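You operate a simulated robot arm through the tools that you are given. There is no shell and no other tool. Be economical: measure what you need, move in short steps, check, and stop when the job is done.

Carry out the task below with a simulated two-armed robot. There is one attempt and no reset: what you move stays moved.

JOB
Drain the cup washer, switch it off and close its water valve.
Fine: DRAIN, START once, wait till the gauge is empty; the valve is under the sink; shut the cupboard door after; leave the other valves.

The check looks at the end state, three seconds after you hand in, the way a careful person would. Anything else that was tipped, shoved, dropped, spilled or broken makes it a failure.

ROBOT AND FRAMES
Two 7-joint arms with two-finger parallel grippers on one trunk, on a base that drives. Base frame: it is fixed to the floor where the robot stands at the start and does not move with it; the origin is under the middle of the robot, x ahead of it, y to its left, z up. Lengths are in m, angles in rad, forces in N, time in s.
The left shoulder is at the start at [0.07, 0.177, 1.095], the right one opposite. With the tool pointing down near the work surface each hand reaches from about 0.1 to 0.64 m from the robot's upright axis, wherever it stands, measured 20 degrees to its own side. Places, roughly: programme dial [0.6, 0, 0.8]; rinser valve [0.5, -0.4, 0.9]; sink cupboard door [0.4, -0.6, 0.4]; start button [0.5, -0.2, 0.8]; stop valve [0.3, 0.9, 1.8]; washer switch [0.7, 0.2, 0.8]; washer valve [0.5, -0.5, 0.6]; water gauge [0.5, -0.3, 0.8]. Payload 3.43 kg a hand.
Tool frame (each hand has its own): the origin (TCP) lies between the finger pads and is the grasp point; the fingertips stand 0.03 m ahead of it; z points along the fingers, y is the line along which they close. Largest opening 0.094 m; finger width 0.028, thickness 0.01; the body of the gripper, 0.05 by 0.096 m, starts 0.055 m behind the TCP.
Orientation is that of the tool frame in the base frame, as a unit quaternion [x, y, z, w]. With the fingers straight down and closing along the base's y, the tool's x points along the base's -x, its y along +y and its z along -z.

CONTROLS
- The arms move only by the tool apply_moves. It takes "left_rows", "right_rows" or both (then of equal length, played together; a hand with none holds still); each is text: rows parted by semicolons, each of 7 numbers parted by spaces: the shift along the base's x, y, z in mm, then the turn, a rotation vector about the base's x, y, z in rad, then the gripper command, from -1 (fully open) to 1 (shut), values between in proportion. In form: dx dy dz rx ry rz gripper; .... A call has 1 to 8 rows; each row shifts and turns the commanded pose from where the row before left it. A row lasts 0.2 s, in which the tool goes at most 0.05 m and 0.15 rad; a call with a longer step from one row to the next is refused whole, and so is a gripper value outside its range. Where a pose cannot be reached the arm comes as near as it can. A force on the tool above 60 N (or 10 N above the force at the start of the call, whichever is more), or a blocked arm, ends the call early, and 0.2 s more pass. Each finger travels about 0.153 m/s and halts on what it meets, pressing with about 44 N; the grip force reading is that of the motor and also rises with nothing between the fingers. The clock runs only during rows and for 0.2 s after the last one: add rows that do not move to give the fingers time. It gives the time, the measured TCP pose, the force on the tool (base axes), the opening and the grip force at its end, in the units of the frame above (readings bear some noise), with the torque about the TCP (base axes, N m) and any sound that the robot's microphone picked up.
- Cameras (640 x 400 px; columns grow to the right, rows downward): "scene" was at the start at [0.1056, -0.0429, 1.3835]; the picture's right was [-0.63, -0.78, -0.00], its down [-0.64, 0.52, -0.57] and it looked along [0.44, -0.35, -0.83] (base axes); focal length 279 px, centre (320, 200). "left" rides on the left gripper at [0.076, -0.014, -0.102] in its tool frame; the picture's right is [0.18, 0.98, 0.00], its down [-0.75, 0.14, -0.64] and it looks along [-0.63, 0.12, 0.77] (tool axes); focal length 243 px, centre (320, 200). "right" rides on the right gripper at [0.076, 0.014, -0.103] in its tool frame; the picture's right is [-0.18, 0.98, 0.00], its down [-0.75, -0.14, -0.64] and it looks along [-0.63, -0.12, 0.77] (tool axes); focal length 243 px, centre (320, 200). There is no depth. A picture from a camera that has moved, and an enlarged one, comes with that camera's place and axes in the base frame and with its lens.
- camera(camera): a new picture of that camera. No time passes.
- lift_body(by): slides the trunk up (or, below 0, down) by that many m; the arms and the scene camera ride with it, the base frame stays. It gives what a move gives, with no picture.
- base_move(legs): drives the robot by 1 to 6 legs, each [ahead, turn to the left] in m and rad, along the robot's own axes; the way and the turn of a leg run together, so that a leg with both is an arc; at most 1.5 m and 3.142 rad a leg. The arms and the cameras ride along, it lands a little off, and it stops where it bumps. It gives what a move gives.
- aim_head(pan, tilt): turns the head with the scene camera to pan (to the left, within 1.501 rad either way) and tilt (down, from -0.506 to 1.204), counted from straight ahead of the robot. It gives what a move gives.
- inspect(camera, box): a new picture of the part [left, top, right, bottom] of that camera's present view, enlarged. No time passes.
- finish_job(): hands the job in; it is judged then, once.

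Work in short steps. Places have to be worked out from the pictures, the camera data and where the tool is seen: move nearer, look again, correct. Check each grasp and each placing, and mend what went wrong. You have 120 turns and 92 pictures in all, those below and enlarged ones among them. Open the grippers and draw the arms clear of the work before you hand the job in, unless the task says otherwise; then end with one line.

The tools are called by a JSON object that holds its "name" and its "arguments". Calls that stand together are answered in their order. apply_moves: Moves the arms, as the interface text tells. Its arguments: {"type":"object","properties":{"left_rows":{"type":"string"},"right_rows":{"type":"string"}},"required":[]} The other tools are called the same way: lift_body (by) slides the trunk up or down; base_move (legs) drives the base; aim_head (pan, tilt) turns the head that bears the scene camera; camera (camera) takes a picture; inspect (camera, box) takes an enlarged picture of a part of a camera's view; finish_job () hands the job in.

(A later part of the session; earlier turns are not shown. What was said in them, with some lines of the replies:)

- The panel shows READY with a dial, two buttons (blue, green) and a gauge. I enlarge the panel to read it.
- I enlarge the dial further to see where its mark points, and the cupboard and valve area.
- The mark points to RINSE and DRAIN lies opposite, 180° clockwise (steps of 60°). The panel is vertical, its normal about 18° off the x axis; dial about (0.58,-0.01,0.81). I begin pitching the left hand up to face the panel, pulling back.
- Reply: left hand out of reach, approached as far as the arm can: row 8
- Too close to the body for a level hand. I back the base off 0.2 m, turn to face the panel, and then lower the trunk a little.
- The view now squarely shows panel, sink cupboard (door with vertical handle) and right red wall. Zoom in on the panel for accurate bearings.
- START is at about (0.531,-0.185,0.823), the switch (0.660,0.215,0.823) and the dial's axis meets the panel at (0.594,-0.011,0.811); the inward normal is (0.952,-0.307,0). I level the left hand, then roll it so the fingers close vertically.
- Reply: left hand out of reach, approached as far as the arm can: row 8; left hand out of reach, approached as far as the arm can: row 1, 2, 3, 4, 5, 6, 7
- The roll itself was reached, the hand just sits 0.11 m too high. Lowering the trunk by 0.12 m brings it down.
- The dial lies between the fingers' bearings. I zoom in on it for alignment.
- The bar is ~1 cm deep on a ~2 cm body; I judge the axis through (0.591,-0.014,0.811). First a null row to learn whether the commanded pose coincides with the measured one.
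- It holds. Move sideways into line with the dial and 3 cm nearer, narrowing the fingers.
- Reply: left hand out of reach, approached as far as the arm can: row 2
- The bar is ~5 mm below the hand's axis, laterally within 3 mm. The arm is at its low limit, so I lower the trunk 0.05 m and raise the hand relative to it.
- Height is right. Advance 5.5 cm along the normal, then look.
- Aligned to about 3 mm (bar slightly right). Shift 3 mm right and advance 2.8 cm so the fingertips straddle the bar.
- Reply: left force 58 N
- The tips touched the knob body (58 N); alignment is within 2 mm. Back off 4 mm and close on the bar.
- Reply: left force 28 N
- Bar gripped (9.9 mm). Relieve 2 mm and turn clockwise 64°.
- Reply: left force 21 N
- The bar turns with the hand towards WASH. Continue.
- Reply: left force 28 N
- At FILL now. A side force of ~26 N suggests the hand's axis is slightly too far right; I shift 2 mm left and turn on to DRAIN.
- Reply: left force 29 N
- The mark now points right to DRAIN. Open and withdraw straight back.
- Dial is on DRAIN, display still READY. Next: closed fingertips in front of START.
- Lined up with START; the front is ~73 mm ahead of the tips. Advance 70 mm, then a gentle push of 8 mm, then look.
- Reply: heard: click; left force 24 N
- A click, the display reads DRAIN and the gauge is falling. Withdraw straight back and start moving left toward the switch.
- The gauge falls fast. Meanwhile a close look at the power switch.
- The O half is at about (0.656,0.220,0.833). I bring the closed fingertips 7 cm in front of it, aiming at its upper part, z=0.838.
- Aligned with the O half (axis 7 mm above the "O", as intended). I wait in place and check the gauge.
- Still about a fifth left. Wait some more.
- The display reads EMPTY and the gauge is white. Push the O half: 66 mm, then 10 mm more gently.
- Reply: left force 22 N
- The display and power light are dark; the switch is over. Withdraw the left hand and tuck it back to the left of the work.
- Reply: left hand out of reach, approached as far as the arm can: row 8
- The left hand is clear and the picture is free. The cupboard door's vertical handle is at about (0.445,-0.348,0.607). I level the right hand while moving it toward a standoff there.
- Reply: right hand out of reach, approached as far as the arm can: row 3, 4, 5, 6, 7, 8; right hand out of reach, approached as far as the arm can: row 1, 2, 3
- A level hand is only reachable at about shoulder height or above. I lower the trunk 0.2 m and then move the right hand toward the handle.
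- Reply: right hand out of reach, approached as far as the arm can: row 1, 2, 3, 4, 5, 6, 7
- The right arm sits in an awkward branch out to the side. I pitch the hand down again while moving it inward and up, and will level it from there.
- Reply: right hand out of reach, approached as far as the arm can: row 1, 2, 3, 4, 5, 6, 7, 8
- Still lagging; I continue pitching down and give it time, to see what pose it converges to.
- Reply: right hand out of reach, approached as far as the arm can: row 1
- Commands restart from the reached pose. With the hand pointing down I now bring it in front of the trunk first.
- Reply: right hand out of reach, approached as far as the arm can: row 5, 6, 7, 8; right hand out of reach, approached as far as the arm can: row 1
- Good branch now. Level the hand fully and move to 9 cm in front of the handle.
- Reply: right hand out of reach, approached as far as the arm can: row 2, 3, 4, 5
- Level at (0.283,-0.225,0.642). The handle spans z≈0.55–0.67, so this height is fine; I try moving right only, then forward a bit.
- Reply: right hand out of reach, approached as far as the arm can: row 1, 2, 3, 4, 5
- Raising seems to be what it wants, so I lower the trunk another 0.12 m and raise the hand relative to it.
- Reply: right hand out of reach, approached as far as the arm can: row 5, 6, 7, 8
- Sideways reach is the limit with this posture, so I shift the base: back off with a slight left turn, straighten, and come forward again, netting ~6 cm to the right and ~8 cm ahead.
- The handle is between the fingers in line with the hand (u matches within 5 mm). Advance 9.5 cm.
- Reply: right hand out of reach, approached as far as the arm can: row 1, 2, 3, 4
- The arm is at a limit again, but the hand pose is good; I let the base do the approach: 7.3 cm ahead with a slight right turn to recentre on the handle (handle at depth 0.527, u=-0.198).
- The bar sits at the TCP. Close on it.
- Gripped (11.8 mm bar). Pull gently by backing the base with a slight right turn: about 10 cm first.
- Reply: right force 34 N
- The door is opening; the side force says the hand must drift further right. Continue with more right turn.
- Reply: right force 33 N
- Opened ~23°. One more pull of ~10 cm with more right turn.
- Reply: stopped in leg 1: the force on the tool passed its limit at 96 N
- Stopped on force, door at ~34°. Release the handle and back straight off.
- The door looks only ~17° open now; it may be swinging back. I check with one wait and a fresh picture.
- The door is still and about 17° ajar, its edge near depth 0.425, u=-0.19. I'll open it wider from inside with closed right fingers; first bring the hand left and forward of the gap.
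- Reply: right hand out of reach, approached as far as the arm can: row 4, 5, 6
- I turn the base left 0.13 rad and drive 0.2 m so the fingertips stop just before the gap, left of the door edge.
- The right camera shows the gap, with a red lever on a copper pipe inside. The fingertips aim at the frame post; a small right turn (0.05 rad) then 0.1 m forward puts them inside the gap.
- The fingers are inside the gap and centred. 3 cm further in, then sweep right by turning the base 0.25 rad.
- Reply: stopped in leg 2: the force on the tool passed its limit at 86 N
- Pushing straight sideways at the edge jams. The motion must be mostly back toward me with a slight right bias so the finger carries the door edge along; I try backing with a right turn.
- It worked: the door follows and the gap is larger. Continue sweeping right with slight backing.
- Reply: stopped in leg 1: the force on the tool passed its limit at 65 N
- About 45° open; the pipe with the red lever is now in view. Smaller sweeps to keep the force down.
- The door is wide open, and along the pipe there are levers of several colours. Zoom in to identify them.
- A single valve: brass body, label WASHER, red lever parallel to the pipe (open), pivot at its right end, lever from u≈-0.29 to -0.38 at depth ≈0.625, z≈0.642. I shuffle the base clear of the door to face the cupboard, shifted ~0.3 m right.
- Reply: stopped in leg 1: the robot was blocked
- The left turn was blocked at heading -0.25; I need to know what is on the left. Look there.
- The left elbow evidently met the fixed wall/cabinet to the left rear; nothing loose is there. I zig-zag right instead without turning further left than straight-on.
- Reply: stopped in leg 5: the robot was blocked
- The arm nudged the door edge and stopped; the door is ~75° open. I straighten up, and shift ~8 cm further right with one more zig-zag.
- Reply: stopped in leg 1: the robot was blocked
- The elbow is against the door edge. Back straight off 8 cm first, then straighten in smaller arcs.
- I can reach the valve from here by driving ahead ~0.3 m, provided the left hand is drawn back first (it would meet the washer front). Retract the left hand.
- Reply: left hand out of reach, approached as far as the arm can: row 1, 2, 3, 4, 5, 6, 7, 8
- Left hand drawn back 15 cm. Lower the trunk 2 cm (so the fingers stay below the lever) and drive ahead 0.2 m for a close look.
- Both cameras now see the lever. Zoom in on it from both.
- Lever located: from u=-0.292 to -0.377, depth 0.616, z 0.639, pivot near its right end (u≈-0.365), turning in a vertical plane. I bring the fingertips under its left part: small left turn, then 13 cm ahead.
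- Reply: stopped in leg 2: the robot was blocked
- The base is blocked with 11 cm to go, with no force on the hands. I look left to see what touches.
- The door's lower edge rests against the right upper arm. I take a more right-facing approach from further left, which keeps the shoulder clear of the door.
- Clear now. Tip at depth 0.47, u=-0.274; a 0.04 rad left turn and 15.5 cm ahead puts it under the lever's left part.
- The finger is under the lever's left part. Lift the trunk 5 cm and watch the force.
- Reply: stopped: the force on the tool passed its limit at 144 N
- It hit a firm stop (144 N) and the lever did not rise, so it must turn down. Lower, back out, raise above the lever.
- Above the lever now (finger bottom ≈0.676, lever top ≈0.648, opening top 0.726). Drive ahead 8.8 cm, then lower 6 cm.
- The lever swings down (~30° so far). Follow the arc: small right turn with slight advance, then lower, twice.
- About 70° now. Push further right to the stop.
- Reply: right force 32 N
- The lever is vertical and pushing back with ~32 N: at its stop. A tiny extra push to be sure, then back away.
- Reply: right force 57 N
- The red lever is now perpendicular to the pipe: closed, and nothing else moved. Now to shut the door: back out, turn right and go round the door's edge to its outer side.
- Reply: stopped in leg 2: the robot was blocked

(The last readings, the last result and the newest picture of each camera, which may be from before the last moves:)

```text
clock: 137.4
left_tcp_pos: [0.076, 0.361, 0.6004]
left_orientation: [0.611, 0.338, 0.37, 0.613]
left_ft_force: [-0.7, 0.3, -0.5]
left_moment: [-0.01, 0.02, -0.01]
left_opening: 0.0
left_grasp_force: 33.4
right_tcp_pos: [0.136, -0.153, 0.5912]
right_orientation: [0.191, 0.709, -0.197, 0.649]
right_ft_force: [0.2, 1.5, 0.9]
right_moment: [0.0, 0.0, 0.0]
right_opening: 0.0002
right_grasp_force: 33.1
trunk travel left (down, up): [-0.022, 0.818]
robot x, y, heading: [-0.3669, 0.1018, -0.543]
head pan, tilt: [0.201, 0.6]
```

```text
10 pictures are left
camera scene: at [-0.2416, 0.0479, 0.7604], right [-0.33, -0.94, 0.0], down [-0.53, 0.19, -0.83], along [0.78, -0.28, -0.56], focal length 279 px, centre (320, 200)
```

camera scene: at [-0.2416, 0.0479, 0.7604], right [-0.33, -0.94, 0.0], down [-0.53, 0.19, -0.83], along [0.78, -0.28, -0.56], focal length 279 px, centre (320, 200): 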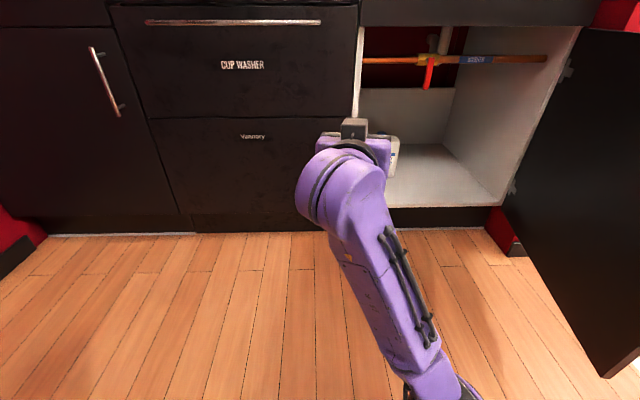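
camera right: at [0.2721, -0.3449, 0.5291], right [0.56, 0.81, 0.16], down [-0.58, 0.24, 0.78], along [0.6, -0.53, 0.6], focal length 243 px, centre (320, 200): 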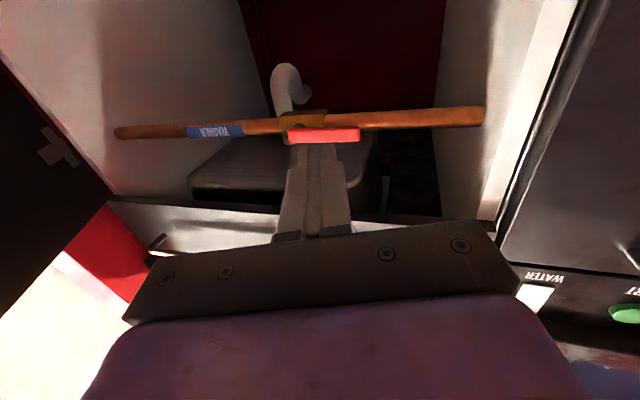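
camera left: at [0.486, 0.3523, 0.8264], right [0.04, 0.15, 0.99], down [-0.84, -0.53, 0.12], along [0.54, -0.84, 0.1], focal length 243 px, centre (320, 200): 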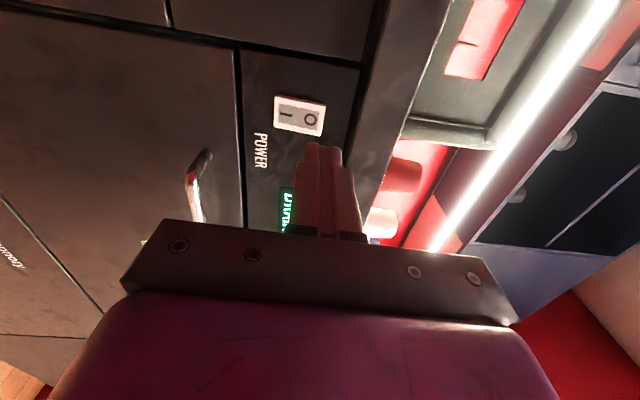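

Blocked behind at about the place I wanted anyway. Now turn right past the door's edge.

{"name": "base_move", "arguments": {"legs": [[0.01, -0.5], [0, -0.55]]}}

{"name": "camera", "arguments": {"camera": "scene"}}

```text
clock: 140.7
left_tcp_pos: [0.086, -0.1606, 0.6005]
left_orientation: [0.698, -0.013, 0.014, 0.716]
left_ft_force: [0.6, 0.2, 0.3]
left_moment: [-0.01, -0.03, -0.04]
left_opening: 0.0003
left_grasp_force: 32.6
right_tcp_pos: [-0.3305, -0.4696, 0.5918]
right_orientation: [0.52, 0.519, -0.495, 0.465]
right_ft_force: [-0.1, -0.6, 0.7]
right_moment: [0.01, -0.02, -0.01]
right_opening: 0.0
right_grasp_force: 33.4
trunk travel left (down, up): [-0.022, 0.818]
robot x, y, heading: [-0.3603, 0.0924, -1.589]
head pan, tilt: [0.201, 0.6]
```

```text
9 pictures are left
camera scene: at [-0.3457, -0.0411, 0.7604], right [-0.98, -0.18, 0.0], down [-0.1, 0.56, -0.82], along [0.15, -0.81, -0.57], focal length 279 px, centre (320, 200)
```

scene: 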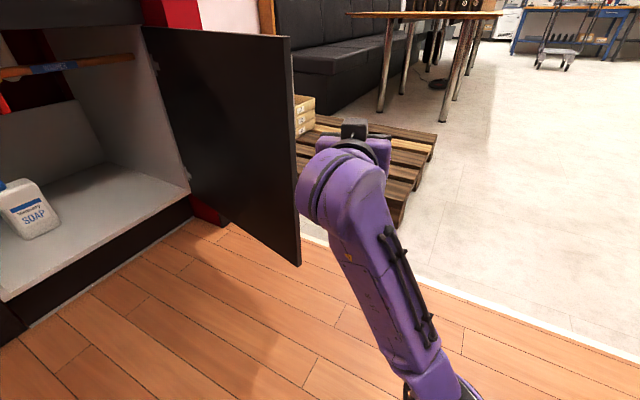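

The hand is short of the door edge on the robot's side. Drive 0.3 m ahead (passing clear of the edge), then turn left to bring the hand to the door's outer face.

{"name": "base_move", "arguments": {"legs": [[0.3, 0], [0, 0.5]]}}

{"name": "camera", "arguments": {"camera": "scene"}}

```text
clock: 144.1
left_tcp_pos: [0.1492, -0.2072, 0.6009]
left_orientation: [0.68, 0.159, 0.189, 0.69]
left_ft_force: [-0.9, 0.8, 0.0]
left_moment: [-0.02, -0.04, -0.02]
left_opening: 0.0
left_grasp_force: 33.4
right_tcp_pos: [-0.0689, -0.6761, 0.5916]
right_orientation: [0.377, 0.631, -0.366, 0.57]
right_ft_force: [0.1, -0.4, 1.2]
right_moment: [0.02, -0.02, -0.01]
right_opening: 0.0001
right_grasp_force: 33.1
trunk travel left (down, up): [-0.022, 0.818]
robot x, y, heading: [-0.3649, -0.1965, -1.096]
head pan, tilt: [0.201, 0.6]
```

```text
8 pictures are left
camera scene: at [-0.287, -0.3074, 0.7605], right [-0.78, -0.63, 0.0], down [-0.35, 0.44, -0.83], along [0.52, -0.64, -0.56], focal length 279 px, centre (320, 200)
```

scene: 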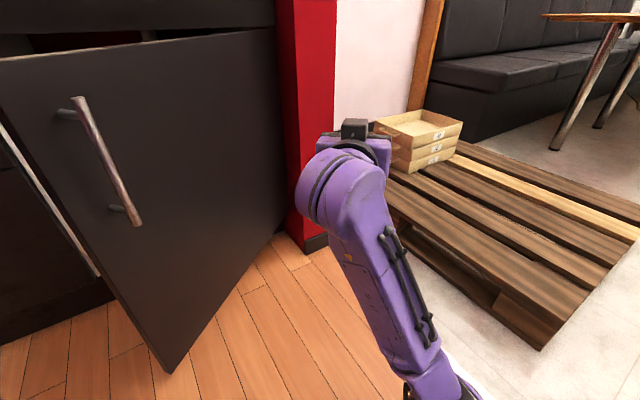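

The door has already swung to ~34° (nudged by the arm while turning). The right hand is on its outer side; I turn left to face it and push it closed ahead.

{"name": "base_move", "arguments": {"legs": [[0, 0.55], [0.22, 0]]}}

{"name": "camera", "arguments": {"camera": "scene"}}

```text
clock: 147.3
left_tcp_pos: [0.2732, -0.0701, 0.601]
left_orientation: [0.618, 0.327, 0.359, 0.619]
left_ft_force: [0.8, 0.2, 0.4]
left_moment: [-0.02, 0.03, 0.02]
left_opening: 0.0
left_grasp_force: 32.9
right_tcp_pos: [0.3136, -0.5874, 0.5929]
right_orientation: [0.203, 0.706, -0.208, 0.645]
right_ft_force: [0.4, -0.2, 0.3]
right_moment: [-0.03, -0.02, -0.04]
right_opening: 0.0
right_grasp_force: 33.2
trunk travel left (down, up): [-0.022, 0.818]
robot x, y, heading: [-0.1809, -0.3156, -0.573]
head pan, tilt: [0.201, 0.6]
```

```text
7 pictures are left
camera scene: at [-0.0557, -0.3728, 0.7605], right [-0.36, -0.93, 0.0], down [-0.53, 0.21, -0.83], along [0.77, -0.3, -0.56], focal length 279 px, centre (320, 200)
```

scene: 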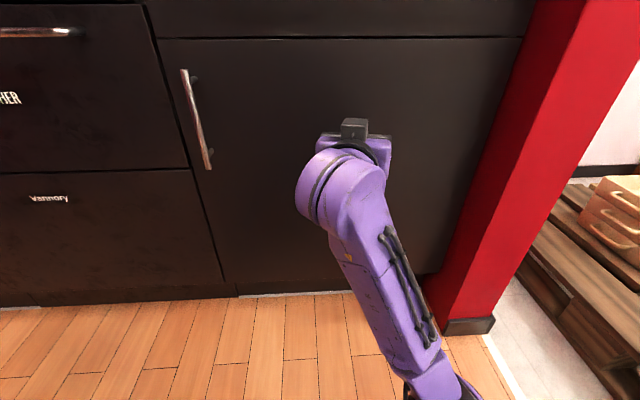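

The door appears shut. I zoom on its left edge to check that it is flush.

{"name": "inspect", "arguments": {"camera": "scene", "box": [110, 10, 302, 130]}}

```text
3.33 times, centred on (206, 70) of scene
camera zoom: at [-0.0557, -0.3728, 0.7605], right [-0.36, -0.93, 0.0], down [-0.53, 0.21, -0.83], along [0.77, -0.3, -0.56], focal length 929 px, centre (700, 633)
```

zoom: 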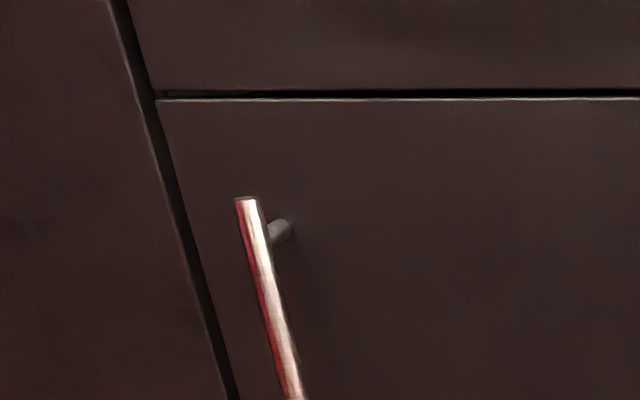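

It looks flush; a gentle press with the fingertips to be sure, then back away.

{"name": "base_move", "arguments": {"legs": [[0.066, 0]]}}

{"name": "base_move", "arguments": {"legs": [[-0.25, 0]]}}

{"name": "aim_head", "arguments": {"pan": 0.2, "tilt": 0.35}}

{"name": "camera", "arguments": {"camera": "scene"}}

```text
clock: 148.4
left_tcp_pos: [0.3246, -0.1031, 0.5997]
left_orientation: [0.617, 0.329, 0.359, 0.618]
left_ft_force: [0.0, 0.2, 0.2]
left_moment: [0.0, 0.02, -0.01]
left_opening: 0.0
left_grasp_force: 32.9
right_tcp_pos: [0.3652, -0.6178, 0.5909]
right_orientation: [0.204, 0.707, -0.203, 0.646]
right_ft_force: [-8.6, 2.0, -4.2]
right_moment: [0.04, 0.03, -0.03]
right_opening: 0.0003
right_grasp_force: 32.9
trunk travel left (down, up): [-0.022, 0.818]
robot x, y, heading: [-0.1272, -0.3469, -0.573]
head pan, tilt: [0.201, 0.6]
stopped in leg 1: the force on the tool passed its limit at 134 N (the readings are from after the stop); the commanded pose is now the measured one
```

```text
clock: 150.2
left_tcp_pos: [0.1166, 0.0303, 0.6004]
left_orientation: [0.618, 0.327, 0.359, 0.619]
left_ft_force: [0.0, 0.4, 0.8]
left_moment: [-0.01, -0.03, -0.01]
left_opening: 0.0003
left_grasp_force: 33.1
right_tcp_pos: [0.1563, -0.484, 0.5907]
right_orientation: [0.205, 0.707, -0.205, 0.645]
right_ft_force: [-0.2, 0.5, 0.3]
right_moment: [0.01, -0.04, -0.03]
right_opening: 0.0001
right_grasp_force: 33.3
trunk travel left (down, up): [-0.022, 0.818]
robot x, y, heading: [-0.3352, -0.2152, -0.576]
head pan, tilt: [0.201, 0.6]
```

```text
clock: 151.0
left_tcp_pos: [0.1159, 0.0311, 0.6]
left_orientation: [0.617, 0.328, 0.358, 0.619]
left_ft_force: [0.0, -0.6, -0.4]
left_moment: [-0.01, -0.01, -0.02]
left_opening: 0.0002
left_grasp_force: 33.3
right_tcp_pos: [0.1549, -0.4834, 0.5906]
right_orientation: [0.206, 0.708, -0.206, 0.644]
right_ft_force: [0.9, -0.2, -0.2]
right_moment: [-0.01, -0.02, -0.03]
right_opening: 0.0003
right_grasp_force: 32.8
trunk travel left (down, up): [-0.022, 0.818]
robot x, y, heading: [-0.3359, -0.2144, -0.574]
head pan, tilt: [0.201, 0.351]
```

```text
5 pictures are left
camera scene: at [-0.2082, -0.2733, 0.7832], right [-0.37, -0.93, 0.0], down [-0.32, 0.13, -0.94], along [0.87, -0.34, -0.34], focal length 279 px, centre (320, 200)
```

scene: 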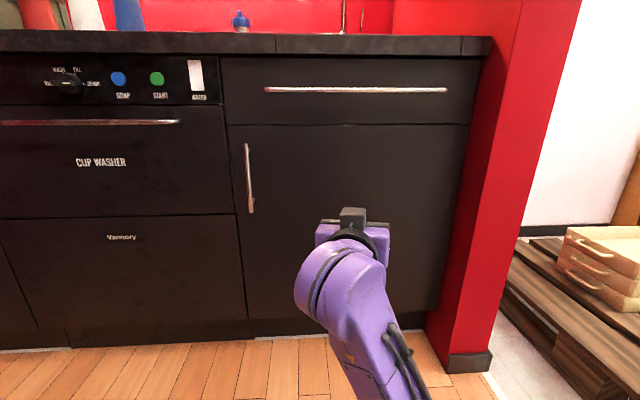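

The door is shut and the gauge is empty. Open both grippers and check the switch and dial one last time.

{"name": "apply_moves", "arguments": {"left_rows": "0 0 0 0 0 0 -1;0 0 0 0 0 0 -1;0 0 0 0 0 0 -1;0 0 0 0 0 0 -1", "right_rows": "0 0 0 0 0 0 -1;0 0 0 0 0 0 -1;0 0 0 0 0 0 -1;0 0 0 0 0 0 -1"}}

{"name": "aim_head", "arguments": {"pan": 0.5, "tilt": 0.2}}

{"name": "camera", "arguments": {"camera": "scene"}}

```text
clock: 152.0
left_tcp_pos: [0.1168, 0.0305, 0.5999]
left_orientation: [0.617, 0.327, 0.359, 0.62]
left_ft_force: [0.0, 0.3, 0.1]
left_moment: [-0.02, -0.02, 0.01]
left_opening: 0.0937
left_grasp_force: 0.0
right_tcp_pos: [0.1547, -0.484, 0.5897]
right_orientation: [0.205, 0.707, -0.204, 0.645]
right_ft_force: [-1.0, -0.5, 0.3]
right_moment: [0.01, 0.02, 0.03]
right_opening: 0.094
right_grasp_force: 0.1
trunk travel left (down, up): [-0.022, 0.818]
robot x, y, heading: [-0.3347, -0.216, -0.574]
head pan, tilt: [0.201, 0.351]
```

```text
clock: 152.8
left_tcp_pos: [0.1163, 0.0301, 0.6008]
left_orientation: [0.618, 0.327, 0.358, 0.619]
left_ft_force: [0.3, 0.0, 0.6]
left_moment: [0.01, 0.01, -0.01]
left_opening: 0.0938
left_grasp_force: 0.0
right_tcp_pos: [0.1555, -0.4857, 0.5908]
right_orientation: [0.205, 0.707, -0.204, 0.645]
right_ft_force: [0.2, 0.1, -0.4]
right_moment: [-0.02, -0.01, 0.0]
right_opening: 0.0937
right_grasp_force: 0.1
trunk travel left (down, up): [-0.022, 0.818]
robot x, y, heading: [-0.334, -0.2145, -0.571]
head pan, tilt: [0.499, 0.201]
```

```text
4 pictures are left
camera scene: at [-0.202, -0.2464, 0.7972], right [-0.08, -1.0, 0.0], down [-0.2, 0.02, -0.98], along [0.98, -0.08, -0.2], focal length 279 px, centre (320, 200)
```

scene: 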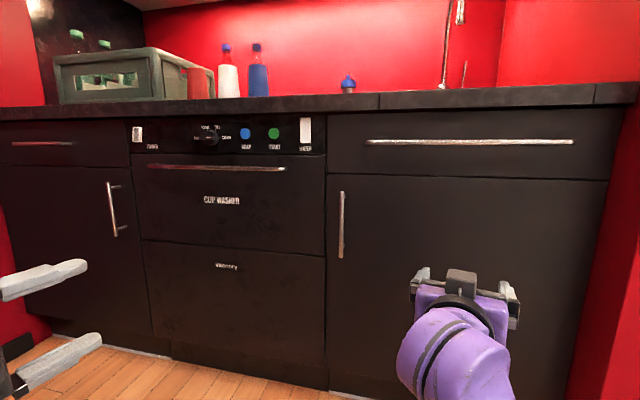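

All is in order: washer dark and drained, door shut, counter items standing, hands open and clear. I hand in.

{"name": "finish_job", "arguments": {}}

```text
The job is handed in.
```

The cup washer is drained (the display read EMPTY and the gauge is empty), switched off, and its water valve under the sink is closed. The cupboard door is shut and the other valves were not touched.
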